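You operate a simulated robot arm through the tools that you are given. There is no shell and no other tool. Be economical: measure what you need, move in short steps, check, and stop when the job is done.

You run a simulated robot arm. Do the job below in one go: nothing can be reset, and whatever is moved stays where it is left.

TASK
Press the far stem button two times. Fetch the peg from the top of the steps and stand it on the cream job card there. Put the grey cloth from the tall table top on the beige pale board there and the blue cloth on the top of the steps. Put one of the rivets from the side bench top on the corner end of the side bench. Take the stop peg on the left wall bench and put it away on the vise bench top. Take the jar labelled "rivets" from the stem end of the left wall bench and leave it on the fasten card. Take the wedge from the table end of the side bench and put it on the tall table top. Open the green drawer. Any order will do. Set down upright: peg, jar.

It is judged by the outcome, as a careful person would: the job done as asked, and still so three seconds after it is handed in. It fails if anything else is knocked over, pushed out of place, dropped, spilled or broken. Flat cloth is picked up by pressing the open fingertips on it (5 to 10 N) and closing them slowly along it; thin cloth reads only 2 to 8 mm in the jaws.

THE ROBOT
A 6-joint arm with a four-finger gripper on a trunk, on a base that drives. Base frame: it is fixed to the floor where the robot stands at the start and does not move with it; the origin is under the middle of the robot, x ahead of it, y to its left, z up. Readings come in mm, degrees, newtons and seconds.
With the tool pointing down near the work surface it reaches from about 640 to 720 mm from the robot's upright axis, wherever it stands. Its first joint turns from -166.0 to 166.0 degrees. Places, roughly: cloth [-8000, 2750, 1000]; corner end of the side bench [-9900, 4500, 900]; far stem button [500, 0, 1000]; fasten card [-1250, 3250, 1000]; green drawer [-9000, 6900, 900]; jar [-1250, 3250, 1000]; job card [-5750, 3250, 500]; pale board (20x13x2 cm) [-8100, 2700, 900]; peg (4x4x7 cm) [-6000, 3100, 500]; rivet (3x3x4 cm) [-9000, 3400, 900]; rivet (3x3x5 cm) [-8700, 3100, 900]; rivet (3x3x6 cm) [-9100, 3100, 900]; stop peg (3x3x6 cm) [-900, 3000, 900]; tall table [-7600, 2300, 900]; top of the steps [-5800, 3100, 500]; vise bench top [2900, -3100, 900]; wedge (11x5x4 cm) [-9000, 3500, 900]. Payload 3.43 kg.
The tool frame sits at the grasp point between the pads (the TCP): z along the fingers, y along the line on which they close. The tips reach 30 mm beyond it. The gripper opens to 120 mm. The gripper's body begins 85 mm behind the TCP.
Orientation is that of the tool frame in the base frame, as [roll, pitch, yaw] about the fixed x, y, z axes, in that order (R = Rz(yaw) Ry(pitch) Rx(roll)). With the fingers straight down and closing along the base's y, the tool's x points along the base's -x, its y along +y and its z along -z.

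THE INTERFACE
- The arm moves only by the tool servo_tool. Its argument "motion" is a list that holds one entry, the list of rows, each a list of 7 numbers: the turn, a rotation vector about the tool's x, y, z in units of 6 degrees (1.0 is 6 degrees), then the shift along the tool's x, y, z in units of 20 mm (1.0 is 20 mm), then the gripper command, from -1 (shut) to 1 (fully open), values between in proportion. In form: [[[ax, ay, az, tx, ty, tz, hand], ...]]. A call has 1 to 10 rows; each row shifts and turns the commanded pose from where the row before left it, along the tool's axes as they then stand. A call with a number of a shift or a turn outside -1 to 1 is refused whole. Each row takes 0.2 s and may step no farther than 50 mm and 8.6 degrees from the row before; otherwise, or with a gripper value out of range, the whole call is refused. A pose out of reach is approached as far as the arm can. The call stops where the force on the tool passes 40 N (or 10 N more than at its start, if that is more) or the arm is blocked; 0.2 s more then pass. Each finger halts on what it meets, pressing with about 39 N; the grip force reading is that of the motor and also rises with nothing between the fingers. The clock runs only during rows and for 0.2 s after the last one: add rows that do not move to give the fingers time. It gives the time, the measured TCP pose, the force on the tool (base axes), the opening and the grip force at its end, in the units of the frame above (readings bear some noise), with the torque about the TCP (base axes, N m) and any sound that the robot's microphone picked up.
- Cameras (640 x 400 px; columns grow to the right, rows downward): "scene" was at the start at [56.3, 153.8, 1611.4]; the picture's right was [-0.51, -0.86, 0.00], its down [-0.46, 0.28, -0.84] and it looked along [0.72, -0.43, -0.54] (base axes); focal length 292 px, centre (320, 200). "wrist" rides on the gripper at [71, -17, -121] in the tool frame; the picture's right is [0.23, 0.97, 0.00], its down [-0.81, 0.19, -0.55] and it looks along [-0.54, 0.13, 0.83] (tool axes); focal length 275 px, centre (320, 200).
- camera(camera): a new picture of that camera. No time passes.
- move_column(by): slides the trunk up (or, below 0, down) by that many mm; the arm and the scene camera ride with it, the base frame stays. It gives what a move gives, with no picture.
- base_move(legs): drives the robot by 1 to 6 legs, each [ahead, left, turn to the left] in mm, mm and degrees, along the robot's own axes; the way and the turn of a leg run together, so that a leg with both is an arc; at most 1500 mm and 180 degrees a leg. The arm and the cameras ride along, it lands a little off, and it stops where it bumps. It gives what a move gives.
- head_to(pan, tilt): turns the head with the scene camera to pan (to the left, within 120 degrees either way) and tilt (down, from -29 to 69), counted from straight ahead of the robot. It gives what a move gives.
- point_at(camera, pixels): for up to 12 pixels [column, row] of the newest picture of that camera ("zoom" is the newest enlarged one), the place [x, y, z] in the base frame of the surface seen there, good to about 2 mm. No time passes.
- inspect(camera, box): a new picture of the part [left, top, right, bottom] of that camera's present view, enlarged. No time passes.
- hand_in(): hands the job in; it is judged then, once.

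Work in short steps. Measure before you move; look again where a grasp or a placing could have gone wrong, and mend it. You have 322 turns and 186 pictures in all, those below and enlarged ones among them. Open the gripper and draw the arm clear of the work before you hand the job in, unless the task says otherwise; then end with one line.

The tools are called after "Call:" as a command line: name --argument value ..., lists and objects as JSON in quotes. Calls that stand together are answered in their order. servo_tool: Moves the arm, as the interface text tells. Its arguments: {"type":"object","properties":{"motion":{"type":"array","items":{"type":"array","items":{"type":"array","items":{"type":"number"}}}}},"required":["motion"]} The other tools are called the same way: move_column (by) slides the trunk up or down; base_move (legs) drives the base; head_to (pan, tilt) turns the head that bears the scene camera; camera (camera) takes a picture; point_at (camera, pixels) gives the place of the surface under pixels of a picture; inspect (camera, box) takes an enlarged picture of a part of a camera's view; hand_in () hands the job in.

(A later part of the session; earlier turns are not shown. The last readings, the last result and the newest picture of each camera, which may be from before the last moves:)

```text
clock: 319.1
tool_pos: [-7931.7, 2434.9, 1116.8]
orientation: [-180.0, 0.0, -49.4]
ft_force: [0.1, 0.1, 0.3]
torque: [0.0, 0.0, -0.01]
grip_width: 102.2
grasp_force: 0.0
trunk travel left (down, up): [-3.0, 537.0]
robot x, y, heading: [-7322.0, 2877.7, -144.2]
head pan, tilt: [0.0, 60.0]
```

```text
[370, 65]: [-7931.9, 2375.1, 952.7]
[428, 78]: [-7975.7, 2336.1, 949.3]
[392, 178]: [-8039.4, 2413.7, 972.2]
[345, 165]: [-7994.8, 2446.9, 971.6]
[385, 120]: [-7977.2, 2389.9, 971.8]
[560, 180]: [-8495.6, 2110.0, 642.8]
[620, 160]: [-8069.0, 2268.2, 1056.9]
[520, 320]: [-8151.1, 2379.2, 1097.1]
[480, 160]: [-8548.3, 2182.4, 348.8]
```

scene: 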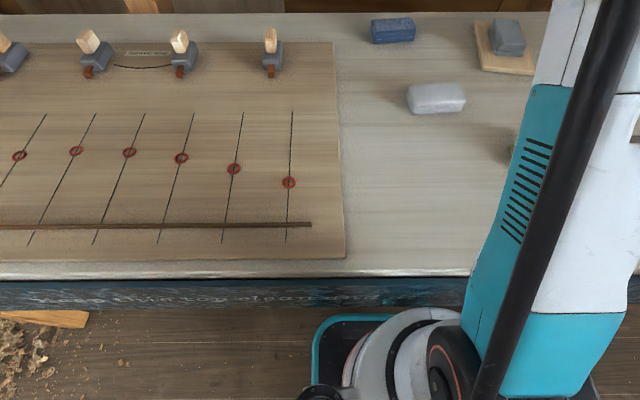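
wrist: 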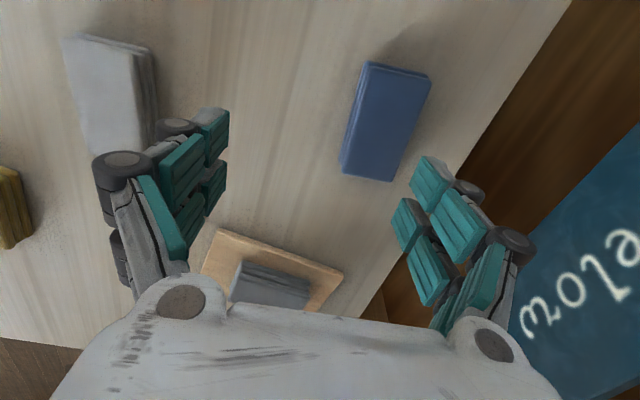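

Apron bottom edge is at n≈-5194, 86 mm behind the gripper body's path. I move over the blue cloth and lower partway.

Call:
servo_tool --motion '[[[0, 0, 0, -0.09, 0.8, 0, 0.7], [0, 0, 0, -0.09, 0.8, 0, 0.7], [0, 0, 0, -0.09, 0.8, 0, 0.7], [0, 0, 0, -0.09, 0.8, 0, 0.7], [0, 0, 0, 0, 0, 1, 0.7], [0, 0, 0, 0, 0, 1, 0.7], [0, 0, 0, 0, 0, 1, 0.7], [0, 0, 0, 0, 0, 0, 0.7]]]'

Call:
head_to --pan 0 --tilt 45

Call:
camera --camera "scene"

Call:
camera --camera "wrist"

```text
clock: 320.9
tool_pos: [-7985.9, 2397.7, 1057.1]
orientation: [179.9, 0.0, -49.5]
ft_force: [0.3, -0.5, -0.1]
torque: [0.02, 0.03, 0.01]
grip_width: 101.9
grasp_force: 0.0
trunk travel left (down, up): [-3.0, 537.0]
robot x, y, heading: [-7322.3, 2879.6, -144.4]
head pan, tilt: [0.0, 60.0]
```

```text
clock: 321.7
tool_pos: [-7985.8, 2399.6, 1056.5]
orientation: [-180.0, 0.0, -49.5]
ft_force: [0.3, 0.5, 0.1]
torque: [-0.01, -0.01, 0.0]
grip_width: 101.8
grasp_force: 0.0
trunk travel left (down, up): [-3.0, 537.0]
robot x, y, heading: [-7325.8, 2880.6, -144.6]
head pan, tilt: [0.0, 45.0]
```

```text
104 pictures are left
```

scene: 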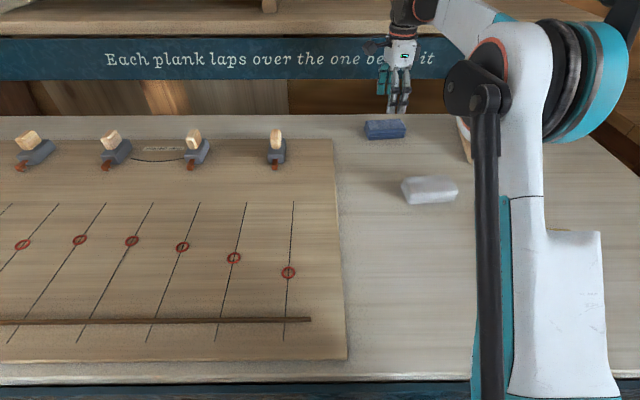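

```text
103 pictures are left
```

wrist: 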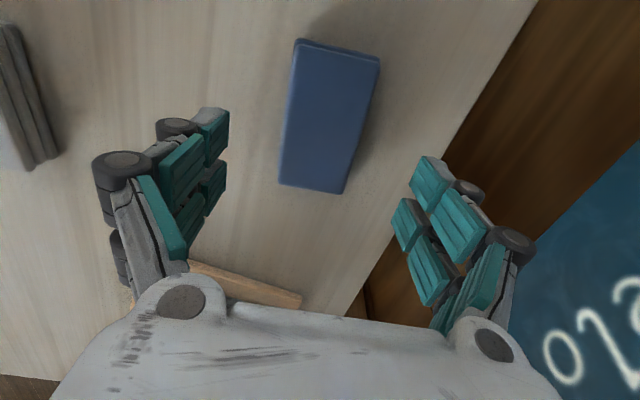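

The cloth is centred between the fingers. I lower to z≈975 and close slowly.

Call:
servo_tool --motion '[[[0, 0, 0, 0, 0, 1, 0.7], [0, 0, 0, 0, 0, 1, 0.7], [0, 0, 0, 0, 0, 1, 0.7], [0, 0, 0, 0, 0, 0.8, 0.7], [0, 0, 0, 0, 0, 0.2, 0.7], [0, 0, 0, 0, 0, 0, 0.7]]]'

Call:
servo_tool --motion '[[[0, 0, 0, 0, 0, 0, 0.4], [0, 0, 0, 0, 0, 0, 0.2], [0, 0, 0, 0, 0, 0, 0.1], [0, 0, 0, 0, 0, 0, 0], [0, 0, 0, 0, 0, 0, -0.1], [0, 0, 0, 0, 0, 0, -0.2], [0, 0, 0, 0, 0, 0, -0.2]]]'

```text
clock: 323.1
tool_pos: [-7985.9, 2399.2, 976.3]
orientation: [180.0, 0.0, -49.5]
ft_force: [-0.3, -0.3, 0.1]
torque: [0.04, 0.0, 0.0]
grip_width: 102.0
grasp_force: 0.0
trunk travel left (down, up): [-3.0, 537.0]
robot x, y, heading: [-7319.5, 2876.7, -145.0]
head pan, tilt: [0.0, 45.0]
```

```text
clock: 324.7
tool_pos: [-7985.9, 2399.1, 977.4]
orientation: [-180.0, 0.0, -49.5]
ft_force: [-2.0, -0.6, 2.5]
torque: [-0.01, 0.0, 0.03]
grip_width: 65.4
grasp_force: 39.1
trunk travel left (down, up): [-3.0, 537.0]
robot x, y, heading: [-7321.9, 2877.1, -144.6]
head pan, tilt: [0.0, 45.0]
```

Blue cloth held (65 mm). I lift straight up 120 mm, back out 500 mm, pull the hand in, slide along the lane, and turn to the steps.

Call:
servo_tool --motion '[[[0, 0, 0, 0, 0, -0.5, -0.2], [0, 0, 0, 0, 0, -0.5, -0.2], [0, 0, 0, 0, 0, -1, -0.2], [0, 0, 0, 0, 0, -1, -0.2], [0, 0, 0, 0, 0, -1, -0.2], [0, 0, 0, 0, 0, -1, -0.2], [0, 0, 0, 0, 0, -1, -0.2], [0, 0, 0, 0, 0, 0, -0.2]]]'

Call:
base_move --legs '[[-500, 0, 0], [0, 540, 0]]'

Call:
servo_tool --motion '[[[0, 0, 0, 0, -1, -0.5, -0.2], [0, 0, 0, 0, -1, -0.5, -0.2], [0, 0, 0, 0, -1, -0.5, -0.2], [0, 0, 0, 0, -1, -0.5, -0.2], [0, 0, 0, 0, -1, 0, -0.2], [0, 0, 0, 0, -1, 0, -0.2], [0, 0, 0, 0, -1, 0, -0.2], [0, 0, 0, 0, -1, 0, -0.2], [0, 0, 0, 0, -1, 0, -0.2]]]'

Call:
base_move --legs '[[0, 0, 179.5]]'

Call:
head_to --pan 0 --tilt 55

Call:
camera --camera "scene"

```text
clock: 326.5
tool_pos: [-7984.4, 2398.9, 1097.3]
orientation: [180.0, 0.0, -49.5]
ft_force: [0.5, -0.7, -0.7]
torque: [-0.01, 0.02, 0.01]
grip_width: 65.1
grasp_force: 39.0
trunk travel left (down, up): [-3.0, 537.0]
robot x, y, heading: [-7323.8, 2881.9, -144.5]
head pan, tilt: [0.0, 45.0]
```

```text
clock: 332.2
tool_pos: [-7256.2, 2243.9, 1096.6]
orientation: [-179.9, 0.1, -49.2]
ft_force: [0.0, 0.8, -1.1]
torque: [-0.04, 0.01, -0.01]
grip_width: 65.0
grasp_force: 38.8
trunk travel left (down, up): [-3.0, 537.0]
robot x, y, heading: [-6598.3, 2730.5, -144.4]
head pan, tilt: [0.0, 45.0]
```

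```text
clock: 334.2
tool_pos: [-7118.9, 2360.0, 1136.2]
orientation: [180.0, 0.0, -49.1]
ft_force: [0.7, 0.2, 0.1]
torque: [0.0, 0.01, -0.03]
grip_width: 64.9
grasp_force: 39.4
trunk travel left (down, up): [-3.0, 537.0]
robot x, y, heading: [-6594.0, 2728.5, -144.1]
head pan, tilt: [0.0, 45.0]
```

```text
clock: 341.9
tool_pos: [-6071.5, 3091.6, 1136.6]
orientation: [179.9, 0.0, 130.4]
ft_force: [0.2, 0.6, 0.1]
torque: [0.0, 0.01, 0.0]
grip_width: 65.2
grasp_force: 38.8
trunk travel left (down, up): [-3.0, 537.0]
robot x, y, heading: [-6595.4, 2732.0, 35.1]
head pan, tilt: [0.0, 45.0]
```

```text
clock: 342.6
tool_pos: [-6071.4, 3091.8, 1135.5]
orientation: [179.9, 0.1, 130.3]
ft_force: [0.4, 0.3, -1.3]
torque: [0.01, 0.0, 0.01]
grip_width: 64.7
grasp_force: 39.0
trunk travel left (down, up): [-3.0, 537.0]
robot x, y, heading: [-6593.2, 2730.0, 35.2]
head pan, tilt: [0.0, 55.0]
```

```text
102 pictures are left
```

scene: 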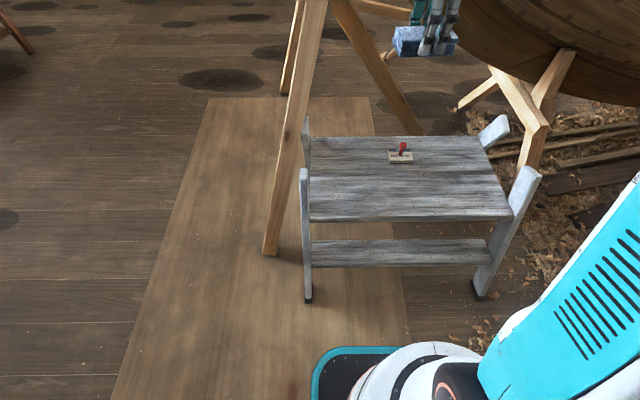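

Peg still stands on its card. I drive 60 mm ahead; the target for the cloth is the empty front part of the top at about (-5984,3156).

Call:
base_move --legs '[[60, 0, 0]]'

Call:
point_at --camera "scene" --pixels '[[380, 190], [350, 180], [330, 215], [310, 175], [360, 200], [400, 200], [500, 200], [345, 190]]'

```text
clock: 343.6
tool_pos: [-6021.1, 3126.1, 1136.1]
orientation: [-180.0, 0.0, 130.3]
ft_force: [0.1, -0.9, -1.5]
torque: [0.02, -0.02, 0.04]
grip_width: 65.1
grasp_force: 39.2
trunk travel left (down, up): [-3.0, 537.0]
robot x, y, heading: [-6548.8, 2762.0, 35.4]
head pan, tilt: [0.0, 55.0]
```

```text
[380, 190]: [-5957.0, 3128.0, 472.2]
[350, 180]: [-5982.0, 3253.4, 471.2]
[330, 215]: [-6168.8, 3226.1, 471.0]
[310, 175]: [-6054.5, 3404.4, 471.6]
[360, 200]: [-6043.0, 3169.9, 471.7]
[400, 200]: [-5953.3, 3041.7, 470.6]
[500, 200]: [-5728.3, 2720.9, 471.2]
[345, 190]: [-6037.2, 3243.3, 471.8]
```

I move over the target and descend in steps.

Call:
servo_tool --motion '[[[0, 0, 0, 0.1, 0.76, 1, -0.2], [0, 0, 0, 0.1, 0.76, 1, -0.2], [0, 0, 0, 0.1, 0.76, 1, -0.2], [0, 0, 0, 0, 0, 1, -0.2], [0, 0, 0, 0, 0, 1, -0.2], [0, 0, 0, 0, 0, 1, -0.2], [0, 0, 0, 0, 0, 1, -0.2], [0, 0, 0, 0, 0, 1, -0.2], [0, 0, 0, 0, 0, 1, -0.2], [0, 0, 0, 0, 0, 1, -0.2]]]'

Call:
servo_tool --motion '[[[0, 0, 0, 0, 0, 1, -0.2], [0, 0, 0, 0, 0, 1, -0.2], [0, 0, 0, 0, 0, 1, -0.2], [0, 0, 0, 0, 0, 1, -0.2], [0, 0, 0, 0, 0, 1, -0.2], [0, 0, 0, 0, 0, 1, -0.2], [0, 0, 0, 0, 0, 1, -0.2], [0, 0, 0, 0, 0, 1, -0.2], [0, 0, 0, 0, 0, 1, -0.2], [0, 0, 0, 0, 0, 1, -0.2]]]'

Call:
servo_tool --motion '[[[0, 0, 0, 0, 0, 1, -0.2], [0, 0, 0, 0, 0, 1, -0.2], [0, 0, 0, 0, 0, 1, -0.2], [0, 0, 0, 0, 0, 1, -0.2], [0, 0, 0, 0, 0, 1, -0.2], [0, 0, 0, 0, 0, 1, -0.2], [0, 0, 0, 0, 0, 1, -0.2], [0, 0, 0, 0, 0, 1, -0.2], [0, 0, 0, 0, 0, 0, -0.2]]]'

Call:
camera --camera "wrist"

Call:
inspect --camera "scene" --box '[280, 90, 440, 230]'

```text
clock: 345.8
tool_pos: [-5990.3, 3160.0, 935.4]
orientation: [-180.0, 0.0, 130.3]
ft_force: [0.4, 0.4, -0.3]
torque: [-0.03, -0.03, 0.01]
grip_width: 65.2
grasp_force: 39.6
trunk travel left (down, up): [-3.0, 537.0]
robot x, y, heading: [-6548.7, 2766.1, 35.3]
head pan, tilt: [0.0, 55.0]
```

```text
clock: 348.0
tool_pos: [-5990.1, 3160.0, 737.0]
orientation: [180.0, -0.1, 130.2]
ft_force: [0.4, -0.4, 0.3]
torque: [0.0, -0.03, 0.01]
grip_width: 65.0
grasp_force: 39.3
trunk travel left (down, up): [-3.0, 537.0]
robot x, y, heading: [-6545.8, 2763.3, 35.2]
head pan, tilt: [0.0, 55.0]
```

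```text
clock: 350.0
tool_pos: [-5991.8, 3161.0, 576.6]
orientation: [180.0, 0.0, 130.3]
ft_force: [-0.3, 0.1, 0.0]
torque: [-0.01, 0.0, -0.05]
grip_width: 65.0
grasp_force: 38.9
trunk travel left (down, up): [-3.0, 537.0]
robot x, y, heading: [-6547.5, 2767.2, 35.2]
head pan, tilt: [0.0, 55.0]
```

```text
101 pictures are left
```

wrist: 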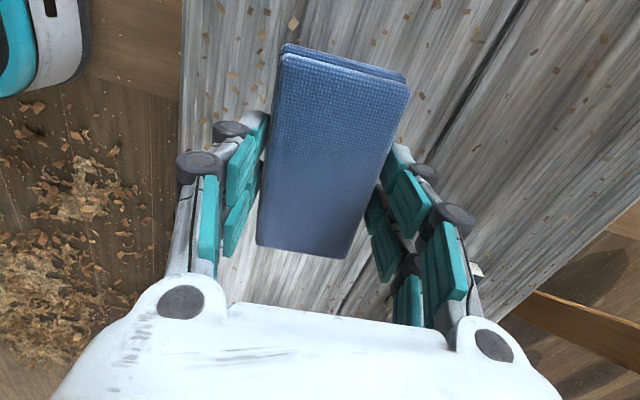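

```text
2.86 times, centred on (360, 160) of scene
```

zoom: 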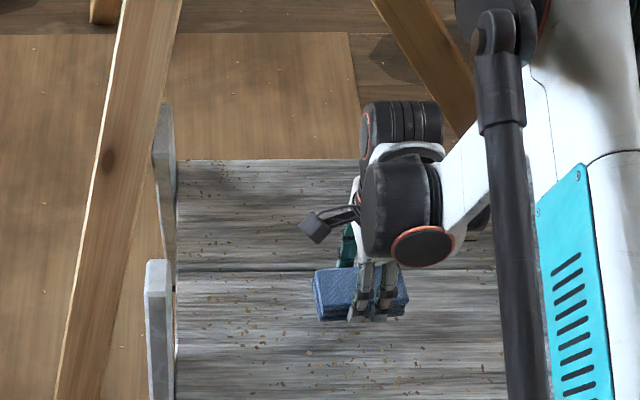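

The cloth hangs clear above free planks. I lower 60 mm and creep.

Call:
servo_tool --motion '[[[0, 0, 0, 0, 0, 1, -0.2], [0, 0, 0, 0, 0, 1, -0.2], [0, 0, 0, 0, 0, 1, -0.2], [0, 0, 0, 0, 0, 0.2, -0.2], [0, 0, 0, 0, 0, 0.1, -0.2], [0, 0, 0, 0, 0, 0.1, -0.2], [0, 0, 0, 0, 0, 0, -0.2]]]'

```text
clock: 351.6
tool_pos: [-5990.1, 3160.4, 508.8]
orientation: [180.0, 0.0, 130.3]
ft_force: [-0.1, 0.0, 0.8]
torque: [0.01, 0.0, -0.03]
grip_width: 65.1
grasp_force: 39.0
trunk travel left (down, up): [-3.0, 537.0]
robot x, y, heading: [-6548.6, 2762.7, 35.2]
head pan, tilt: [0.0, 55.0]
```

Call:
servo_tool --motion '[[[0, 0, 0, 0, 0, 0.06, -0.2], [0, 0, 0, 0, 0, 0.06, -0.2], [0, 0, 0, 0, 0, 0, -0.2]]]'

```text
clock: 352.4
tool_pos: [-5990.0, 3160.5, 506.4]
orientation: [179.8, 0.1, 130.4]
ft_force: [5.2, 3.3, 17.0]
torque: [0.07, 0.06, 0.01]
grip_width: 65.3
grasp_force: 39.1
trunk travel left (down, up): [-3.0, 537.0]
robot x, y, heading: [-6545.5, 2761.3, 35.2]
head pan, tilt: [0.0, 55.0]
```

Contact (17 N). I release, rise 200 mm and check.

Call:
servo_tool --motion '[[[0, 0, 0, 0, 0, -0.03, 0.15], [0, 0, 0, 0, 0, 0, 0.35], [0, 0, 0, 0, 0, 0, 0.5], [0, 0, 0, 0, 0, -0.5, 0.5], [0, 0, 0, 0, 0, -1, 0.5], [0, 0, 0, 0, 0, -1, 0.5], [0, 0, 0, 0, 0, -1, 0.5], [0, 0, 0, 0, 0, -1, 0.5], [0, 0, 0, 0, 0, -1, 0.5], [0, 0, 0, 0, 0, -1, 0.5]]]'

Call:
servo_tool --motion '[[[0, 0, 0, 0, 0, -1, 0], [0, 0, 0, 0, 0, -1, 0], [0, 0, 0, 0, 0, -1, 0], [0, 0, 0, 0, 0, -1, 0], [0, 0, 0, 0, 0, -1, 0], [0, 0, 0, 0, 0, -1, 0], [0, 0, 0, 0, 0, -1, 0], [0, 0, 0, 0, 0, -1, 0], [0, 0, 0, 0, 0, -1, 0], [0, 0, 0, 0, 0, -1, 0]]]'

Call:
inspect --camera "scene" --box '[280, 80, 540, 250]'

```text
clock: 354.6
tool_pos: [-5990.5, 3159.5, 637.7]
orientation: [180.0, 0.0, 130.3]
ft_force: [0.0, 0.7, 0.2]
torque: [-0.01, -0.02, 0.01]
grip_width: 90.2
grasp_force: 0.0
trunk travel left (down, up): [-3.0, 537.0]
robot x, y, heading: [-6547.5, 2765.9, 35.2]
head pan, tilt: [0.0, 55.0]
```

```text
clock: 356.8
tool_pos: [-5989.2, 3160.2, 837.1]
orientation: [-180.0, 0.0, 130.3]
ft_force: [-0.3, 1.0, -0.9]
torque: [0.0, -0.01, -0.04]
grip_width: 59.9
grasp_force: 0.2
trunk travel left (down, up): [-3.0, 537.0]
robot x, y, heading: [-6548.5, 2762.6, 35.4]
head pan, tilt: [0.0, 55.0]
```

```text
2.35 times, centred on (410, 165) of scene
```

zoom: 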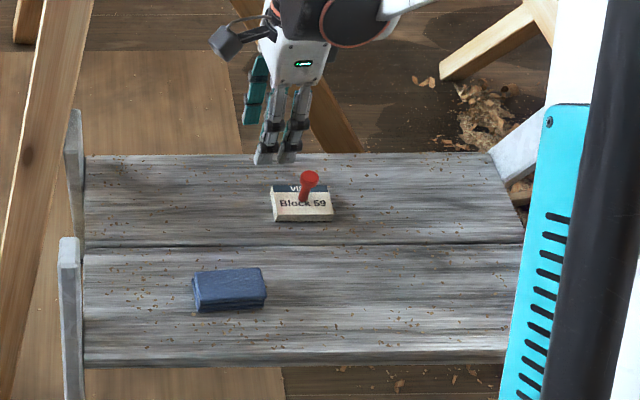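

Blue cloth placed. I raise column and hand, restore the tool's yaw, turn around and drive along to the side bench.

Call:
move_column --by 172

Call:
servo_tool --motion '[[[0, 0, 0, 0, -1, -1, 0], [0, 0, 0, 0, -1, -1, 0], [0, 0, 0, 0, -1, -1, 0], [0, 0, 0, 0, -1, -1, 0], [0, 0, -1, 0, 0, -1, 0], [0, 0, -1, 0, 0, -1, 0], [0, 0, -1, 0, 0, -1, 0], [0, 0, -1, 0, 0, -1, 0], [0, 0, -1, 0, 0, -1, 0], [0, 0, -1, 0, 0, -1, 0]]]'

Call:
servo_tool --motion '[[[0, 0, -1, 0, 0, 0, 0], [0, 0, -1, 0, 0, 0, 0], [0, 0, -1, 0, 0, 0, 0], [0, 0, -1, 0, 0, 0, 0], [0, 0, -1, 0, 0, 0, 0], [0, 0, -1, 0, 0, 0, 0], [0, 0, -1, 0, 0, 0, 0], [0, 0, -1, 0, 0, 0, 0]]]'

Call:
base_move --legs '[[-80, 0, 0], [0, 0, -179]]'

Call:
base_move --legs '[[0, -1450, 0], [0, -430, 0]]'

Call:
head_to --pan 0 --tilt 30

Call:
camera --camera "scene"

```text
clock: 358.7
tool_pos: [-5989.7, 3160.5, 1008.4]
orientation: [-180.0, 0.1, 130.3]
ft_force: [0.7, 0.5, 0.4]
torque: [0.01, 0.03, -0.01]
grip_width: 60.2
grasp_force: 0.1
trunk travel left (down, up): [-175.0, 365.0]
robot x, y, heading: [-6547.4, 2764.0, 35.3]
head pan, tilt: [0.0, 55.0]
```

```text
clock: 360.9
tool_pos: [-6051.5, 3108.8, 1208.4]
orientation: [-180.0, 0.1, 166.4]
ft_force: [-0.5, 0.4, -0.6]
torque: [-0.02, -0.01, 0.01]
grip_width: 60.3
grasp_force: 0.1
trunk travel left (down, up): [-175.0, 365.0]
robot x, y, heading: [-6545.8, 2765.9, 35.2]
head pan, tilt: [0.0, 55.0]
```

```text
clock: 362.7
tool_pos: [-6051.0, 3109.2, 1208.2]
orientation: [-180.0, 0.0, -145.5]
ft_force: [-0.4, 0.2, 0.5]
torque: [-0.03, 0.0, -0.01]
grip_width: 59.8
grasp_force: 0.2
trunk travel left (down, up): [-175.0, 365.0]
robot x, y, heading: [-6547.6, 2765.2, 35.4]
head pan, tilt: [0.0, 55.0]
```

```text
clock: 370.9
tool_pos: [-7084.6, 2340.3, 1208.7]
orientation: [179.9, 0.0, 38.1]
ft_force: [-0.8, 0.3, 0.2]
torque: [-0.03, 0.02, -0.02]
grip_width: 59.9
grasp_force: 0.1
trunk travel left (down, up): [-175.0, 365.0]
robot x, y, heading: [-6614.7, 2721.2, -141.1]
head pan, tilt: [0.0, 55.0]
```

```text
clock: 380.3
tool_pos: [-8246.2, 3819.4, 1209.1]
orientation: [179.9, 0.0, 36.8]
ft_force: [-0.3, 0.1, 0.3]
torque: [0.01, 0.02, 0.03]
grip_width: 59.9
grasp_force: 0.1
trunk travel left (down, up): [-175.0, 365.0]
robot x, y, heading: [-7762.0, 4188.9, -142.1]
head pan, tilt: [0.0, 55.0]
```

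```text
clock: 381.2
tool_pos: [-8247.8, 3819.5, 1208.6]
orientation: [-180.0, 0.0, 36.8]
ft_force: [-0.1, 0.3, -0.6]
torque: [0.02, 0.02, 0.0]
grip_width: 60.0
grasp_force: 0.0
trunk travel left (down, up): [-175.0, 365.0]
robot x, y, heading: [-7766.1, 4185.7, -142.4]
head pan, tilt: [0.0, 30.0]
```

```text
98 pictures are left
```

scene: 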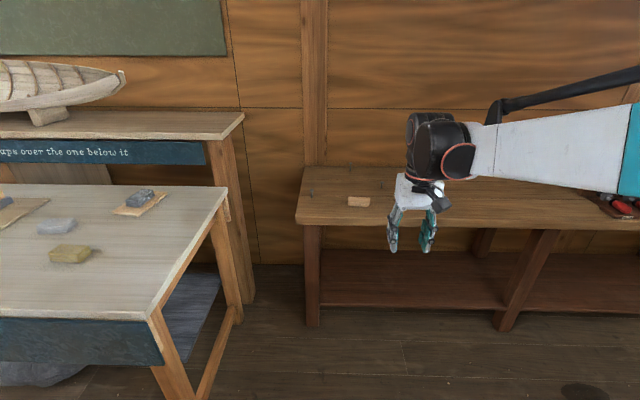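

I inspect the left end of the side bench.

Call:
inspect --camera "scene" --box '[290, 150, 450, 250]'

Call:
inspect --camera "scene" --box '[440, 150, 640, 250]'

```text
4.00 times, centred on (370, 200) of scene
```

zoom: 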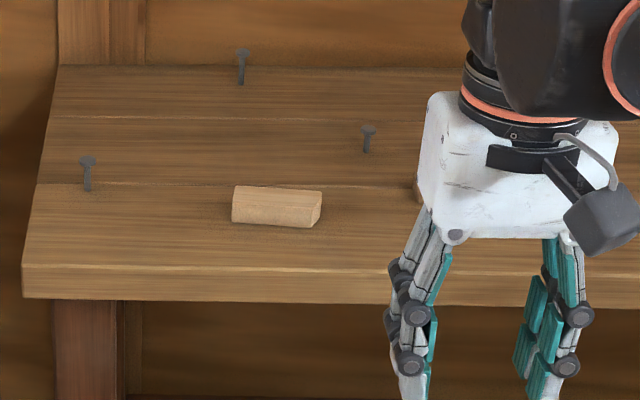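

```text
3.20 times, centred on (540, 200) of scene
```

zoom: 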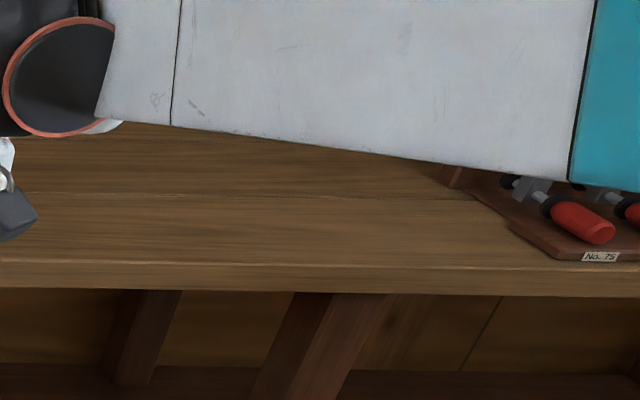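

I measure the wedge, rivets and bench edge.

Call:
point_at --camera "scene" --pixels '[[358, 199], [349, 197], [369, 198], [358, 204], [311, 191], [312, 196], [382, 182], [382, 186], [350, 163], [350, 169], [340, 222], [298, 220]]'

```text
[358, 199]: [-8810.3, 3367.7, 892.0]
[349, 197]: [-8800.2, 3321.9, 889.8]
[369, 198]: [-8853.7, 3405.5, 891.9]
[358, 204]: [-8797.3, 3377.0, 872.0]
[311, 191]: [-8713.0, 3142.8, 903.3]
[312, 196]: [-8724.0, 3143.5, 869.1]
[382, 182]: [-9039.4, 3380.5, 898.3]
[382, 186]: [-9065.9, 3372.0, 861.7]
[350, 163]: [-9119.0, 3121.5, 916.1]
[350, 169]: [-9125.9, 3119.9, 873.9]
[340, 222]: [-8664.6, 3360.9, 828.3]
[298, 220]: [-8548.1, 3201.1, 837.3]
```

Bench top is z≈860; the wedge lies at (-8812,3368). I drive ahead 650 mm and stop about 680 mm short of it.

Call:
base_move --legs '[[0, 0, -1.7], [650, 46, 0]]'

Call:
head_to --pan 0 --tilt 45

Call:
camera --camera "scene"

Call:
camera --camera "wrist"

```text
clock: 385.2
tool_pos: [-8756.1, 3408.3, 1208.2]
orientation: [-179.9, 0.0, 35.5]
ft_force: [1.0, 0.9, -0.9]
torque: [0.0, -0.02, -0.02]
grip_width: 60.1
grasp_force: 0.1
trunk travel left (down, up): [-175.0, 365.0]
robot x, y, heading: [-8261.2, 3762.9, -143.8]
head pan, tilt: [0.0, 30.0]
```

```text
clock: 386.0
tool_pos: [-8757.3, 3409.5, 1208.7]
orientation: [-179.9, 0.0, 35.3]
ft_force: [0.2, 0.2, 0.3]
torque: [-0.03, 0.0, 0.01]
grip_width: 60.0
grasp_force: 0.1
trunk travel left (down, up): [-175.0, 365.0]
robot x, y, heading: [-8264.8, 3763.4, -143.9]
head pan, tilt: [0.0, 45.0]
```

```text
95 pictures are left
```

scene: 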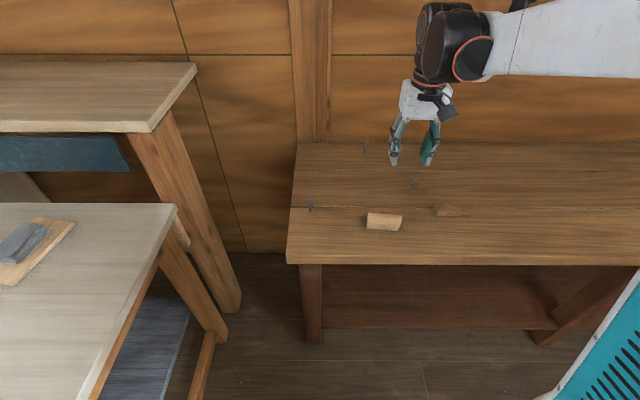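

```text
94 pictures are left
```

wrist: 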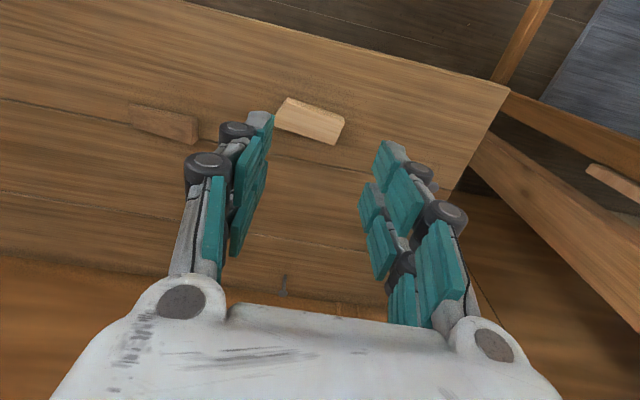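

I zoom on both wooden pieces to tell the wedge.

Call:
inspect --camera "scene" --box '[340, 130, 500, 250]'

Call:
point_at --camera "wrist" --pixels '[[277, 128], [290, 98], [345, 118], [333, 144], [310, 122], [165, 122], [130, 110], [195, 135], [283, 285]]'

```text
3.33 times, centred on (420, 190) of scene
```

zoom: 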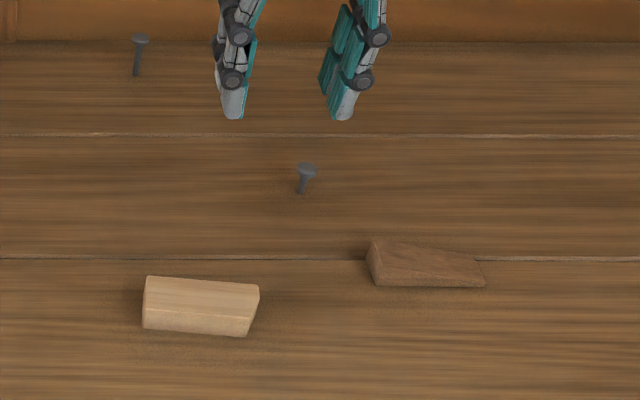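

```text
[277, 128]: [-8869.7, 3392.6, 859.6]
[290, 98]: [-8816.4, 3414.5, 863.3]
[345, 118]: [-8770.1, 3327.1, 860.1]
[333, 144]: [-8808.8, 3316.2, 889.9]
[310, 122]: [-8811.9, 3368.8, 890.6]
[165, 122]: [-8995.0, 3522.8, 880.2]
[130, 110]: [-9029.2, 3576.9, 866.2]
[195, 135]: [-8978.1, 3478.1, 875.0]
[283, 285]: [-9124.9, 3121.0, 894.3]
```

The dark tapered piece at zoom (425,265) is the wedge (matching (-9000,3500)); the light one is a block. I measure the wedge.

Call:
point_at --camera "zoom" --pixels '[[376, 246], [480, 262], [482, 283], [380, 282], [430, 265], [400, 262], [460, 272], [372, 262], [305, 170], [302, 188], [560, 300]]'

```text
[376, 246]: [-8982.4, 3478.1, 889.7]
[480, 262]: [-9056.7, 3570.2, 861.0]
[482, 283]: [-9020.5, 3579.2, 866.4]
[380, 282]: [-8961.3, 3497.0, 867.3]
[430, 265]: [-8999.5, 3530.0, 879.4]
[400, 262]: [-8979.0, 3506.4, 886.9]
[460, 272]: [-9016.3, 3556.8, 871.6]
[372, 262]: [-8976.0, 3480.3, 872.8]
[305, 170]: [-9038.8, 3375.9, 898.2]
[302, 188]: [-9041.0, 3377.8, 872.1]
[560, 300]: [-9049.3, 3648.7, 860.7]
```

The wedge's axis runs along the bench; I'll grip it across its width near the thick half at (-8995,3517). I drive right 236 mm and ahead 45 mm and turn the tool 90°.

Call:
base_move --legs '[[45, -236, 0]]'

Call:
servo_tool --motion '[[[0, 0, 1, 0, 0, 0, 0.5], [0, 0, 1, 0, 0, 0, 0.5], [0, 0, 1, 0, 0, 0, 0.5], [0, 0, 1, 0, 0, 0, 0.5], [0, 0, 1, 0, 0, 0, 0.5], [0, 0, 1, 0, 0, 0, 0.5], [0, 0, 1, 0, 0, 0, 0.5], [0, 0, 1, 0, 0, 0, 0.5], [0, 0, 1, 0, 0, 0, 0.5], [0, 0, 1, 0, 0, 0, 0.5]]]'

Call:
servo_tool --motion '[[[0, 0, 1, 0, 0, 0, 0.5], [0, 0, 1, 0, 0, 0, 0.5], [0, 0, 1, 0, 0, 0, 0.5], [0, 0, 1, 0, 0, 0, 0.5], [0, 0, 0.9, 0, 0, 0, 0.5], [0, 0, 0, 0, 0, 0, 0.5]]]'

Call:
camera --camera "wrist"

```text
clock: 387.8
tool_pos: [-8931.2, 3571.5, 1208.7]
orientation: [-180.0, 0.0, 35.6]
ft_force: [-0.2, 0.4, 0.0]
torque: [-0.03, 0.02, -0.02]
grip_width: 60.0
grasp_force: 0.0
trunk travel left (down, up): [-175.0, 365.0]
robot x, y, heading: [-8444.2, 3929.6, -143.4]
head pan, tilt: [0.0, 45.0]
```

```text
clock: 390.0
tool_pos: [-8929.7, 3569.9, 1208.3]
orientation: [179.9, 0.0, -24.5]
ft_force: [-0.1, 0.0, -0.3]
torque: [0.0, 0.0, 0.0]
grip_width: 90.3
grasp_force: 0.1
trunk travel left (down, up): [-175.0, 365.0]
robot x, y, heading: [-8445.8, 3927.9, -143.5]
head pan, tilt: [0.0, 45.0]
```

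```text
clock: 391.4
tool_pos: [-8930.3, 3570.6, 1209.0]
orientation: [-180.0, 0.1, -53.9]
ft_force: [0.8, 0.1, 1.4]
torque: [-0.02, 0.02, 0.0]
grip_width: 90.0
grasp_force: 0.0
trunk travel left (down, up): [-175.0, 365.0]
robot x, y, heading: [-8438.3, 3928.8, -143.4]
head pan, tilt: [0.0, 45.0]
```

```text
92 pictures are left
```

wrist: 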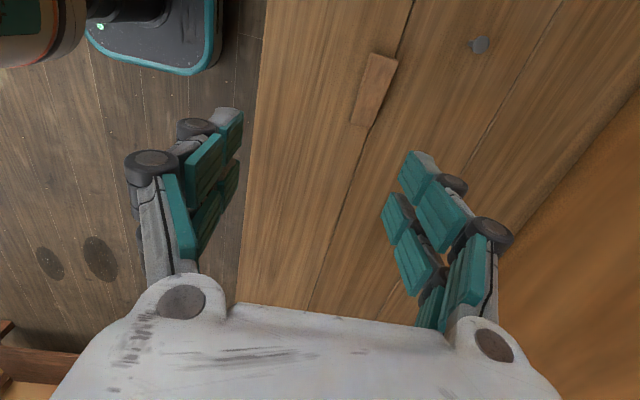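

Call:
point_at --camera "wrist" --pixels '[[374, 56], [396, 62], [372, 124], [352, 120], [384, 62], [372, 90], [480, 44]]'

```text
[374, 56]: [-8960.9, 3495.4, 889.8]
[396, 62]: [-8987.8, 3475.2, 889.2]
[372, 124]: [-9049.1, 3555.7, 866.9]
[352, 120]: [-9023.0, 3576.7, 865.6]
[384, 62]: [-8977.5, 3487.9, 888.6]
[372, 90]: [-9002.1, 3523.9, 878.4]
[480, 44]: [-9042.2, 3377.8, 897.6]
```

I move over the thick half of the wedge and descend 220 mm.

Call:
servo_tool --motion '[[[0, 0, 0, 0.08, 0.86, 1, 0.4], [0, 0, 0, 0.08, 0.86, 1, 0.4], [0, 0, 0, 0.08, 0.86, 1, 0.4], [0, 0, 0, 0.08, 0.86, 1, 0.4], [0, 0, 0, 0.08, 0.86, 1, 0.4], [0, 0, 0, 0, 0, 1, 0.4], [0, 0, 0, 0, 0, 1, 0.4], [0, 0, 0, 0, 0, 1, 0.4], [0, 0, 0, 0, 0, 1, 0.4], [0, 0, 0, 0, 0, 1, 0.4]]]'

Call:
camera --camera "wrist"

```text
clock: 393.6
tool_pos: [-8995.0, 3512.3, 1008.5]
orientation: [-180.0, 0.1, -53.8]
ft_force: [0.6, 0.9, -0.5]
torque: [0.01, -0.02, -0.01]
grip_width: 83.8
grasp_force: 0.0
trunk travel left (down, up): [-175.0, 365.0]
robot x, y, heading: [-8442.5, 3931.9, -143.6]
head pan, tilt: [0.0, 45.0]
```

```text
91 pictures are left
```

wrist: 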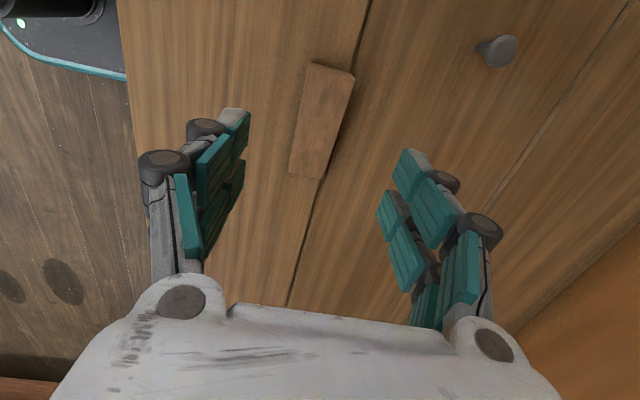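

Clear of the rivet at (498,48). I lower 114 mm and close on the wedge.

Call:
servo_tool --motion '[[[0, 0, 0, 0, 0, 1, 0.4], [0, 0, 0, 0, 0, 1, 0.4], [0, 0, 0, 0, 0, 1, 0.4], [0, 0, 0, 0, 0, 1, 0.4], [0, 0, 0, 0, 0, 1, 0.4], [0, 0, 0, 0, 0, 0.7, 0.4], [0, 0, 0, 0, 0, 0, 0.1], [0, 0, 0, 0, 0, 0, -0.1], [0, 0, 0, 0, 0, 0, -0.3], [0, 0, 0, 0, 0, 0, -0.5]]]'

Call:
servo_tool --motion '[[[0, 0, 0, 0, 0, 0, -0.6], [0, 0, 0, 0, 0, 0, -0.6], [0, 0, 0, 0, 0, -0.5, -0.6], [0, 0, 0, 0, 0, -1, -0.6], [0, 0, 0, 0, 0, -1, -0.6], [0, 0, 0, 0, 0, 0, -0.6]]]'

Call:
camera --camera "wrist"

```text
clock: 395.8
tool_pos: [-8996.0, 3515.6, 894.9]
orientation: [179.9, 0.1, -53.8]
ft_force: [-0.2, 0.3, 0.0]
torque: [0.01, -0.02, -0.01]
grip_width: 39.2
grasp_force: 39.3
trunk travel left (down, up): [-175.0, 365.0]
robot x, y, heading: [-8441.2, 3928.9, -143.5]
head pan, tilt: [0.0, 45.0]
```

```text
clock: 397.2
tool_pos: [-8995.1, 3514.9, 944.8]
orientation: [180.0, 0.1, -53.8]
ft_force: [-0.1, -0.4, -0.3]
torque: [-0.02, 0.03, -0.04]
grip_width: 39.4
grasp_force: 38.6
trunk travel left (down, up): [-175.0, 365.0]
robot x, y, heading: [-8441.7, 3929.0, -143.5]
head pan, tilt: [0.0, 45.0]
```

```text
90 pictures are left
```

wrist: 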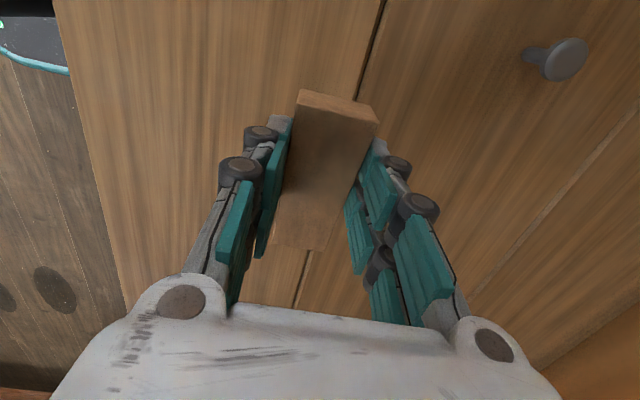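

Wedge held. I raise to z≈1150, back off 100 mm, turn left 90° to face the tall table's end and approach it.

Call:
servo_tool --motion '[[[0, 0, 0, 0, 0, -1, -0.6], [0, 0, 0, 0, 0, -1, -0.6], [0, 0, 0, 0, 0, -1, -0.6], [0, 0, 0, 0, 0, -1, -0.6], [0, 0, 0, 0, 0, -1, -0.6], [0, 0, 0, 0, 0, -1, -0.6], [0, 0, 0, 0, 0, -1, -0.6], [0, 0, 0, 0, -1, -1, -0.6], [0, 0, 0, 0, -1, -1, -0.6], [0, 0, 0, 0, -1, -1, -0.6]]]'

Call:
base_move --legs '[[-120, 0, 0], [0, 0, 89.5], [300, -200, 0]]'

Call:
camera --camera "scene"

Call:
camera --camera "wrist"

```text
clock: 399.4
tool_pos: [-8948.5, 3547.9, 1147.1]
orientation: [-180.0, 0.1, -53.7]
ft_force: [-0.8, -0.4, -0.4]
torque: [0.02, 0.01, -0.01]
grip_width: 39.0
grasp_force: 38.6
trunk travel left (down, up): [-175.0, 365.0]
robot x, y, heading: [-8443.9, 3929.2, -143.5]
head pan, tilt: [0.0, 45.0]
```

```text
clock: 406.4
tool_pos: [-7940.3, 3135.6, 1145.7]
orientation: [179.9, 0.1, 36.6]
ft_force: [-0.1, -0.5, -1.0]
torque: [0.0, 0.02, -0.01]
grip_width: 39.2
grasp_force: 38.8
trunk travel left (down, up): [-175.0, 365.0]
robot x, y, heading: [-8322.2, 3642.7, -53.2]
head pan, tilt: [0.0, 45.0]
```

```text
89 pictures are left
```

scene: 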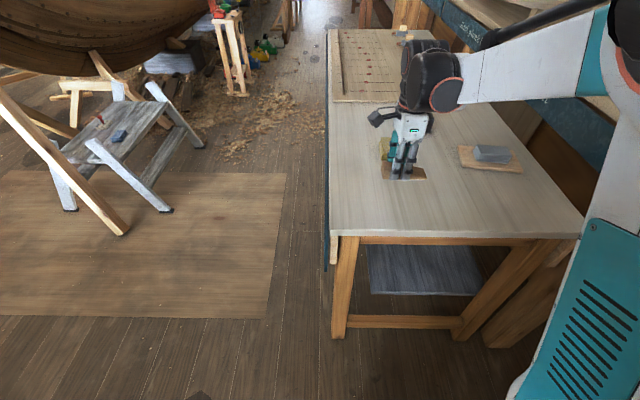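

```text
88 pictures are left
```

wrist: 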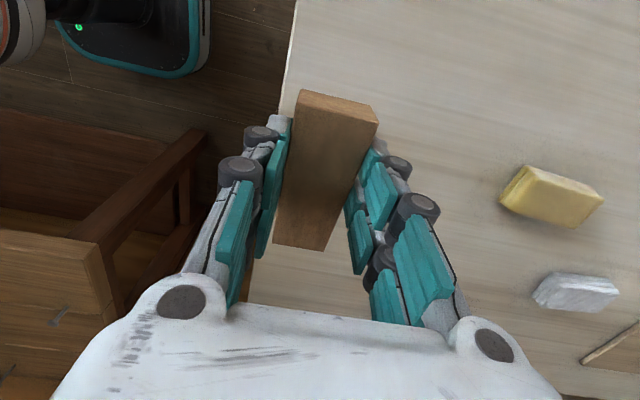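

I come 50 mm nearer; the target on the table is (-7919,3035), an empty area. I move over it and lower to 15 mm above.

Call:
base_move --legs '[[50, 0, 0]]'

Call:
servo_tool --motion '[[[0, 0, 0, -0.68, 0.77, 0, -0.6], [0, 0, 0, -0.68, 0.77, 0, -0.6], [0, 0, 0, -0.68, 0.77, 0, -0.6], [0, 0, 0, 0, 0, 1, -0.6], [0, 0, 0, 0, 0, 1, -0.6], [0, 0, 0, 0, 0, 1, -0.6], [0, 0, 0, 0, 0, 1, -0.6], [0, 0, 0, 0, 0, 1, -0.6], [0, 0, 0, 0, 0, 1, -0.6], [0, 0, 0, 0, 0, 1, -0.6]]]'

Call:
inspect --camera "scene" --box '[320, 60, 560, 250]'

```text
clock: 407.3
tool_pos: [-7908.3, 3095.5, 1144.6]
orientation: [-179.9, 0.1, 36.6]
ft_force: [-0.6, -0.6, -1.0]
torque: [0.05, 0.03, 0.02]
grip_width: 39.1
grasp_force: 38.8
trunk travel left (down, up): [-175.0, 365.0]
robot x, y, heading: [-8297.1, 3601.3, -53.2]
head pan, tilt: [0.0, 45.0]
```

```text
clock: 409.5
tool_pos: [-7914.1, 3034.6, 1004.8]
orientation: [179.9, 0.0, 36.6]
ft_force: [0.2, -0.6, -0.9]
torque: [-0.05, 0.03, 0.0]
grip_width: 39.3
grasp_force: 39.5
trunk travel left (down, up): [-175.0, 365.0]
robot x, y, heading: [-8293.5, 3600.4, -53.6]
head pan, tilt: [0.0, 45.0]
```

```text
2.11 times, centred on (440, 155) of scene
```

zoom: 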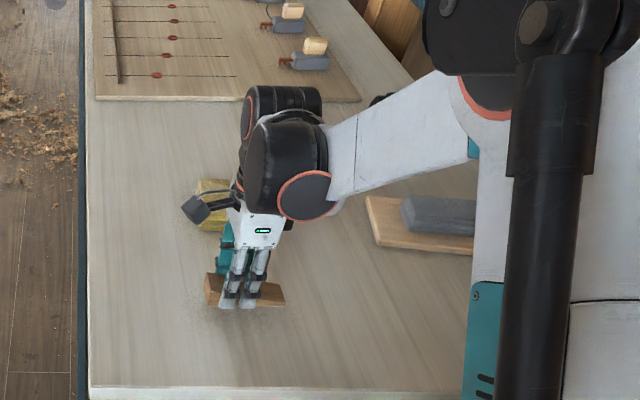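

Clear. I lower 24 mm and creep to contact.

Call:
servo_tool --motion '[[[0, 0, 0, 0, 0, 0.7, -0.6], [0, 0, 0, 0, 0, 0.5, -0.6], [0, 0, 0, 0, 0, 0.1, -0.6], [0, 0, 0, 0, 0, 0.1, -0.6], [0, 0, 0, 0, 0, 0, -0.6]]]'

```text
clock: 410.7
tool_pos: [-7916.4, 3034.5, 977.3]
orientation: [-180.0, 0.0, 36.6]
ft_force: [0.2, 0.4, -1.0]
torque: [0.01, 0.02, 0.01]
grip_width: 39.2
grasp_force: 39.3
trunk travel left (down, up): [-175.0, 365.0]
robot x, y, heading: [-8295.6, 3598.4, -53.1]
head pan, tilt: [0.0, 45.0]
```

Call:
servo_tool --motion '[[[0, 0, 0, 0, 0, 0.06, -0.6], [0, 0, 0, 0, 0, 0.06, -0.6], [0, 0, 0, 0, 0, 0.03, -0.6], [0, 0, 0, 0, 0, 0, -0.6]]]'

```text
clock: 411.7
tool_pos: [-7914.4, 3034.3, 975.1]
orientation: [179.9, 0.1, 36.7]
ft_force: [1.7, -2.6, 5.9]
torque: [-0.05, 0.0, 0.04]
grip_width: 39.0
grasp_force: 39.0
trunk travel left (down, up): [-175.0, 365.0]
robot x, y, heading: [-8292.0, 3600.2, -53.0]
head pan, tilt: [0.0, 45.0]
```

Contact. I release and rise, then check.

Call:
servo_tool --motion '[[[0, 0, 0, 0, 0, 0, -0.25], [0, 0, 0, 0, 0, 0, -0.1], [0, 0, 0, 0, 0, 0, 0.2], [0, 0, 0, 0, 0, -0.5, 0.2], [0, 0, 0, 0, 0, -1, 0.2], [0, 0, 0, 0, 0, -1, 0.2], [0, 0, 0, 0, 0, -1, 0.2], [0, 0, 0, 0, 0, -1, 0.2], [0, 0, 0, 0, 0, -1, 0.2], [0, 0, 0, 0, 0, -1, 0]]]'

Call:
servo_tool --motion '[[[0, 0, 0, 0, -1, -1, 0], [0, 0, 0, 0, -1, -1, 0], [0, 0, 0, 0, -1, -1, 0], [0, 0, 0, 0, -1, -1, 0], [0, 0, 0, 0, -1, 0, 0], [0, 0, 0, 0, -1, 0, 0]]]'

Call:
camera --camera "scene"

```text
clock: 413.9
tool_pos: [-7915.0, 3033.7, 1105.7]
orientation: [180.0, 0.2, 36.6]
ft_force: [0.4, -0.3, 0.5]
torque: [-0.02, 0.02, 0.0]
grip_width: 60.2
grasp_force: 0.0
trunk travel left (down, up): [-175.0, 365.0]
robot x, y, heading: [-8296.8, 3597.1, -53.1]
head pan, tilt: [0.0, 45.0]
```

```text
clock: 415.3
tool_pos: [-7987.7, 3130.8, 1185.9]
orientation: [179.9, 0.0, 36.6]
ft_force: [0.9, -1.3, 0.3]
torque: [0.02, -0.02, 0.04]
grip_width: 60.0
grasp_force: 0.0
trunk travel left (down, up): [-175.0, 365.0]
robot x, y, heading: [-8290.0, 3600.3, -53.0]
head pan, tilt: [0.0, 45.0]
```

```text
86 pictures are left
```

scene: 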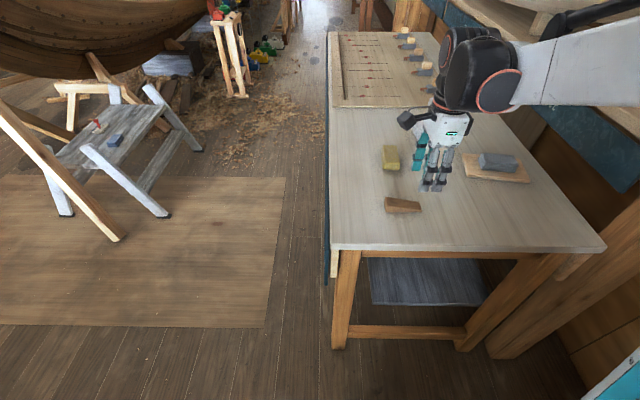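

The wedge lies on the tall table; everything else is in place. Next a rivet: I back up 260 mm and turn right to face the side bench.

Call:
base_move --legs '[[-262, 0, 0], [0, 0, -91]]'

Call:
camera --camera "scene"

Call:
camera --camera "wrist"

```text
clock: 420.9
tool_pos: [-8915.3, 3491.0, 1184.2]
orientation: [180.0, 0.2, -52.0]
ft_force: [-0.1, -0.9, -0.2]
torque: [0.02, -0.02, 0.0]
grip_width: 60.1
grasp_force: 0.1
trunk travel left (down, up): [-175.0, 365.0]
robot x, y, heading: [-8450.0, 3812.2, -141.7]
head pan, tilt: [0.0, 45.0]
```

```text
85 pictures are left
```

scene: 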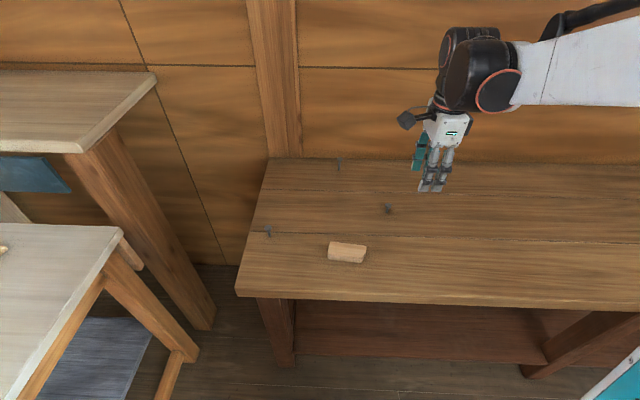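

```text
84 pictures are left
```

wrist: 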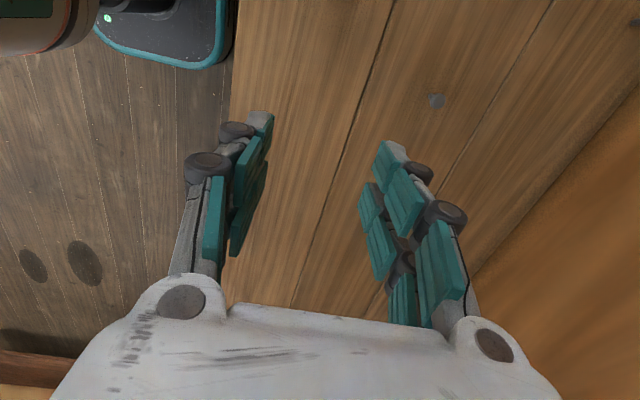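

Call:
point_at --camera "wrist" --pixels '[[437, 101], [430, 101], [444, 101], [437, 95], [437, 107]]'

Call:
inspect --camera "scene" --box '[355, 190, 425, 230]'

```text
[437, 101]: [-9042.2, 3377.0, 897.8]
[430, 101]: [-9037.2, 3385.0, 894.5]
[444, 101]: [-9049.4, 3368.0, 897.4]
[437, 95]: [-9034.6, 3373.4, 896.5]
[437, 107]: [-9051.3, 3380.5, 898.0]
```

```text
9.14 times, centred on (390, 210) of scene
```

zoom: 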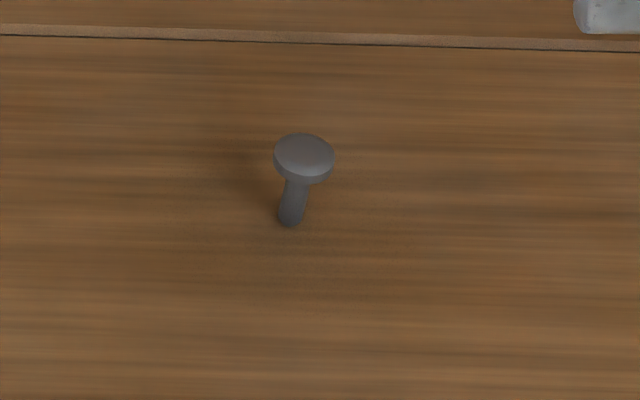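

The rivet's head centre is (-9043,3376), top 898. I close in 50 mm and move over it.

Call:
base_move --legs '[[50, 0, 0]]'

Call:
servo_tool --motion '[[[0, 0, 0, 0.1, 1, 1, 0], [0, 0, 0, 0.1, 1, 1, 0], [0, 0, 0, 0.1, 1, 1, 0], [0, 0, 0, 0.1, 1, 1, 0], [0, 0, 0, 0.1, 1, 1, 0], [0, 0, 0, 0.05, 1, 1, 0], [0, 0, 0, 0, 0, 1, 0], [0, 0, 0, 0, 0, 1, 0], [0, 0, 0, 0, 0, 0, 0]]]'

Call:
camera --camera "wrist"

```text
clock: 421.8
tool_pos: [-8954.0, 3462.5, 1184.6]
orientation: [180.0, 0.1, -51.9]
ft_force: [0.0, -0.5, 0.3]
torque: [0.02, -0.05, 0.01]
grip_width: 60.0
grasp_force: 0.0
trunk travel left (down, up): [-175.0, 365.0]
robot x, y, heading: [-8492.5, 3778.7, -141.7]
head pan, tilt: [0.0, 45.0]
```

```text
clock: 423.8
tool_pos: [-9041.9, 3378.4, 1024.2]
orientation: [-180.0, 0.0, -52.0]
ft_force: [-0.1, 0.5, -0.1]
torque: [0.0, -0.01, 0.02]
grip_width: 60.1
grasp_force: 0.2
trunk travel left (down, up): [-175.0, 365.0]
robot x, y, heading: [-8492.7, 3779.7, -141.7]
head pan, tilt: [0.0, 45.0]
```

```text
82 pictures are left
```

wrist: 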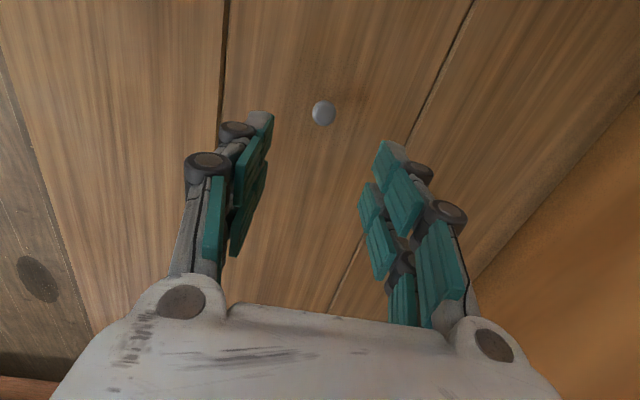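

Call:
point_at --camera "wrist" --pixels '[[324, 112], [314, 112], [334, 112], [324, 103], [324, 122]]'

Call:
servo_tool --motion '[[[0, 0, 0, 0, 0.07, 1, 0], [0, 0, 0, 0, 0, 1, 0], [0, 0, 0, 0, 0, 1, 0], [0, 0, 0, 0, 0, 1, 0], [0, 0, 0, 0, 0, 0.5, 0], [0, 0, 0, 0, 0, 0, 0]]]'

Call:
camera --camera "wrist"

```text
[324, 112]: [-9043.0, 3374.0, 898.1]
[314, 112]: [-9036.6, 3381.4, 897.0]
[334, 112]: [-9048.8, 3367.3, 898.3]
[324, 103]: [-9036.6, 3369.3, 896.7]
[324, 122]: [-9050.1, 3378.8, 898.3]
```

```text
clock: 425.2
tool_pos: [-9042.2, 3377.3, 934.6]
orientation: [-180.0, 0.1, -52.0]
ft_force: [0.1, -0.7, -1.0]
torque: [-0.03, 0.02, -0.01]
grip_width: 60.1
grasp_force: 0.1
trunk travel left (down, up): [-175.0, 365.0]
robot x, y, heading: [-8489.9, 3779.1, -141.8]
head pan, tilt: [0.0, 45.0]
```

```text
81 pictures are left
```

wrist: 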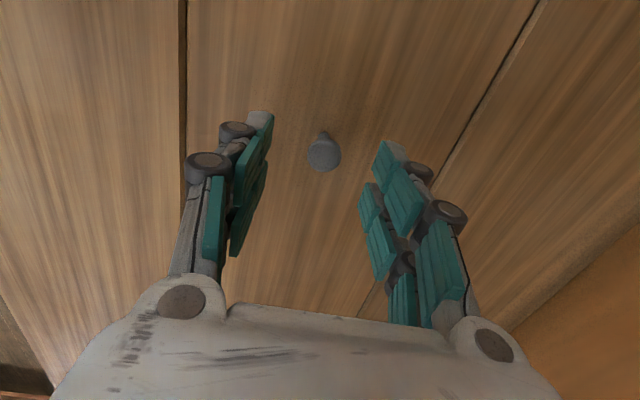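

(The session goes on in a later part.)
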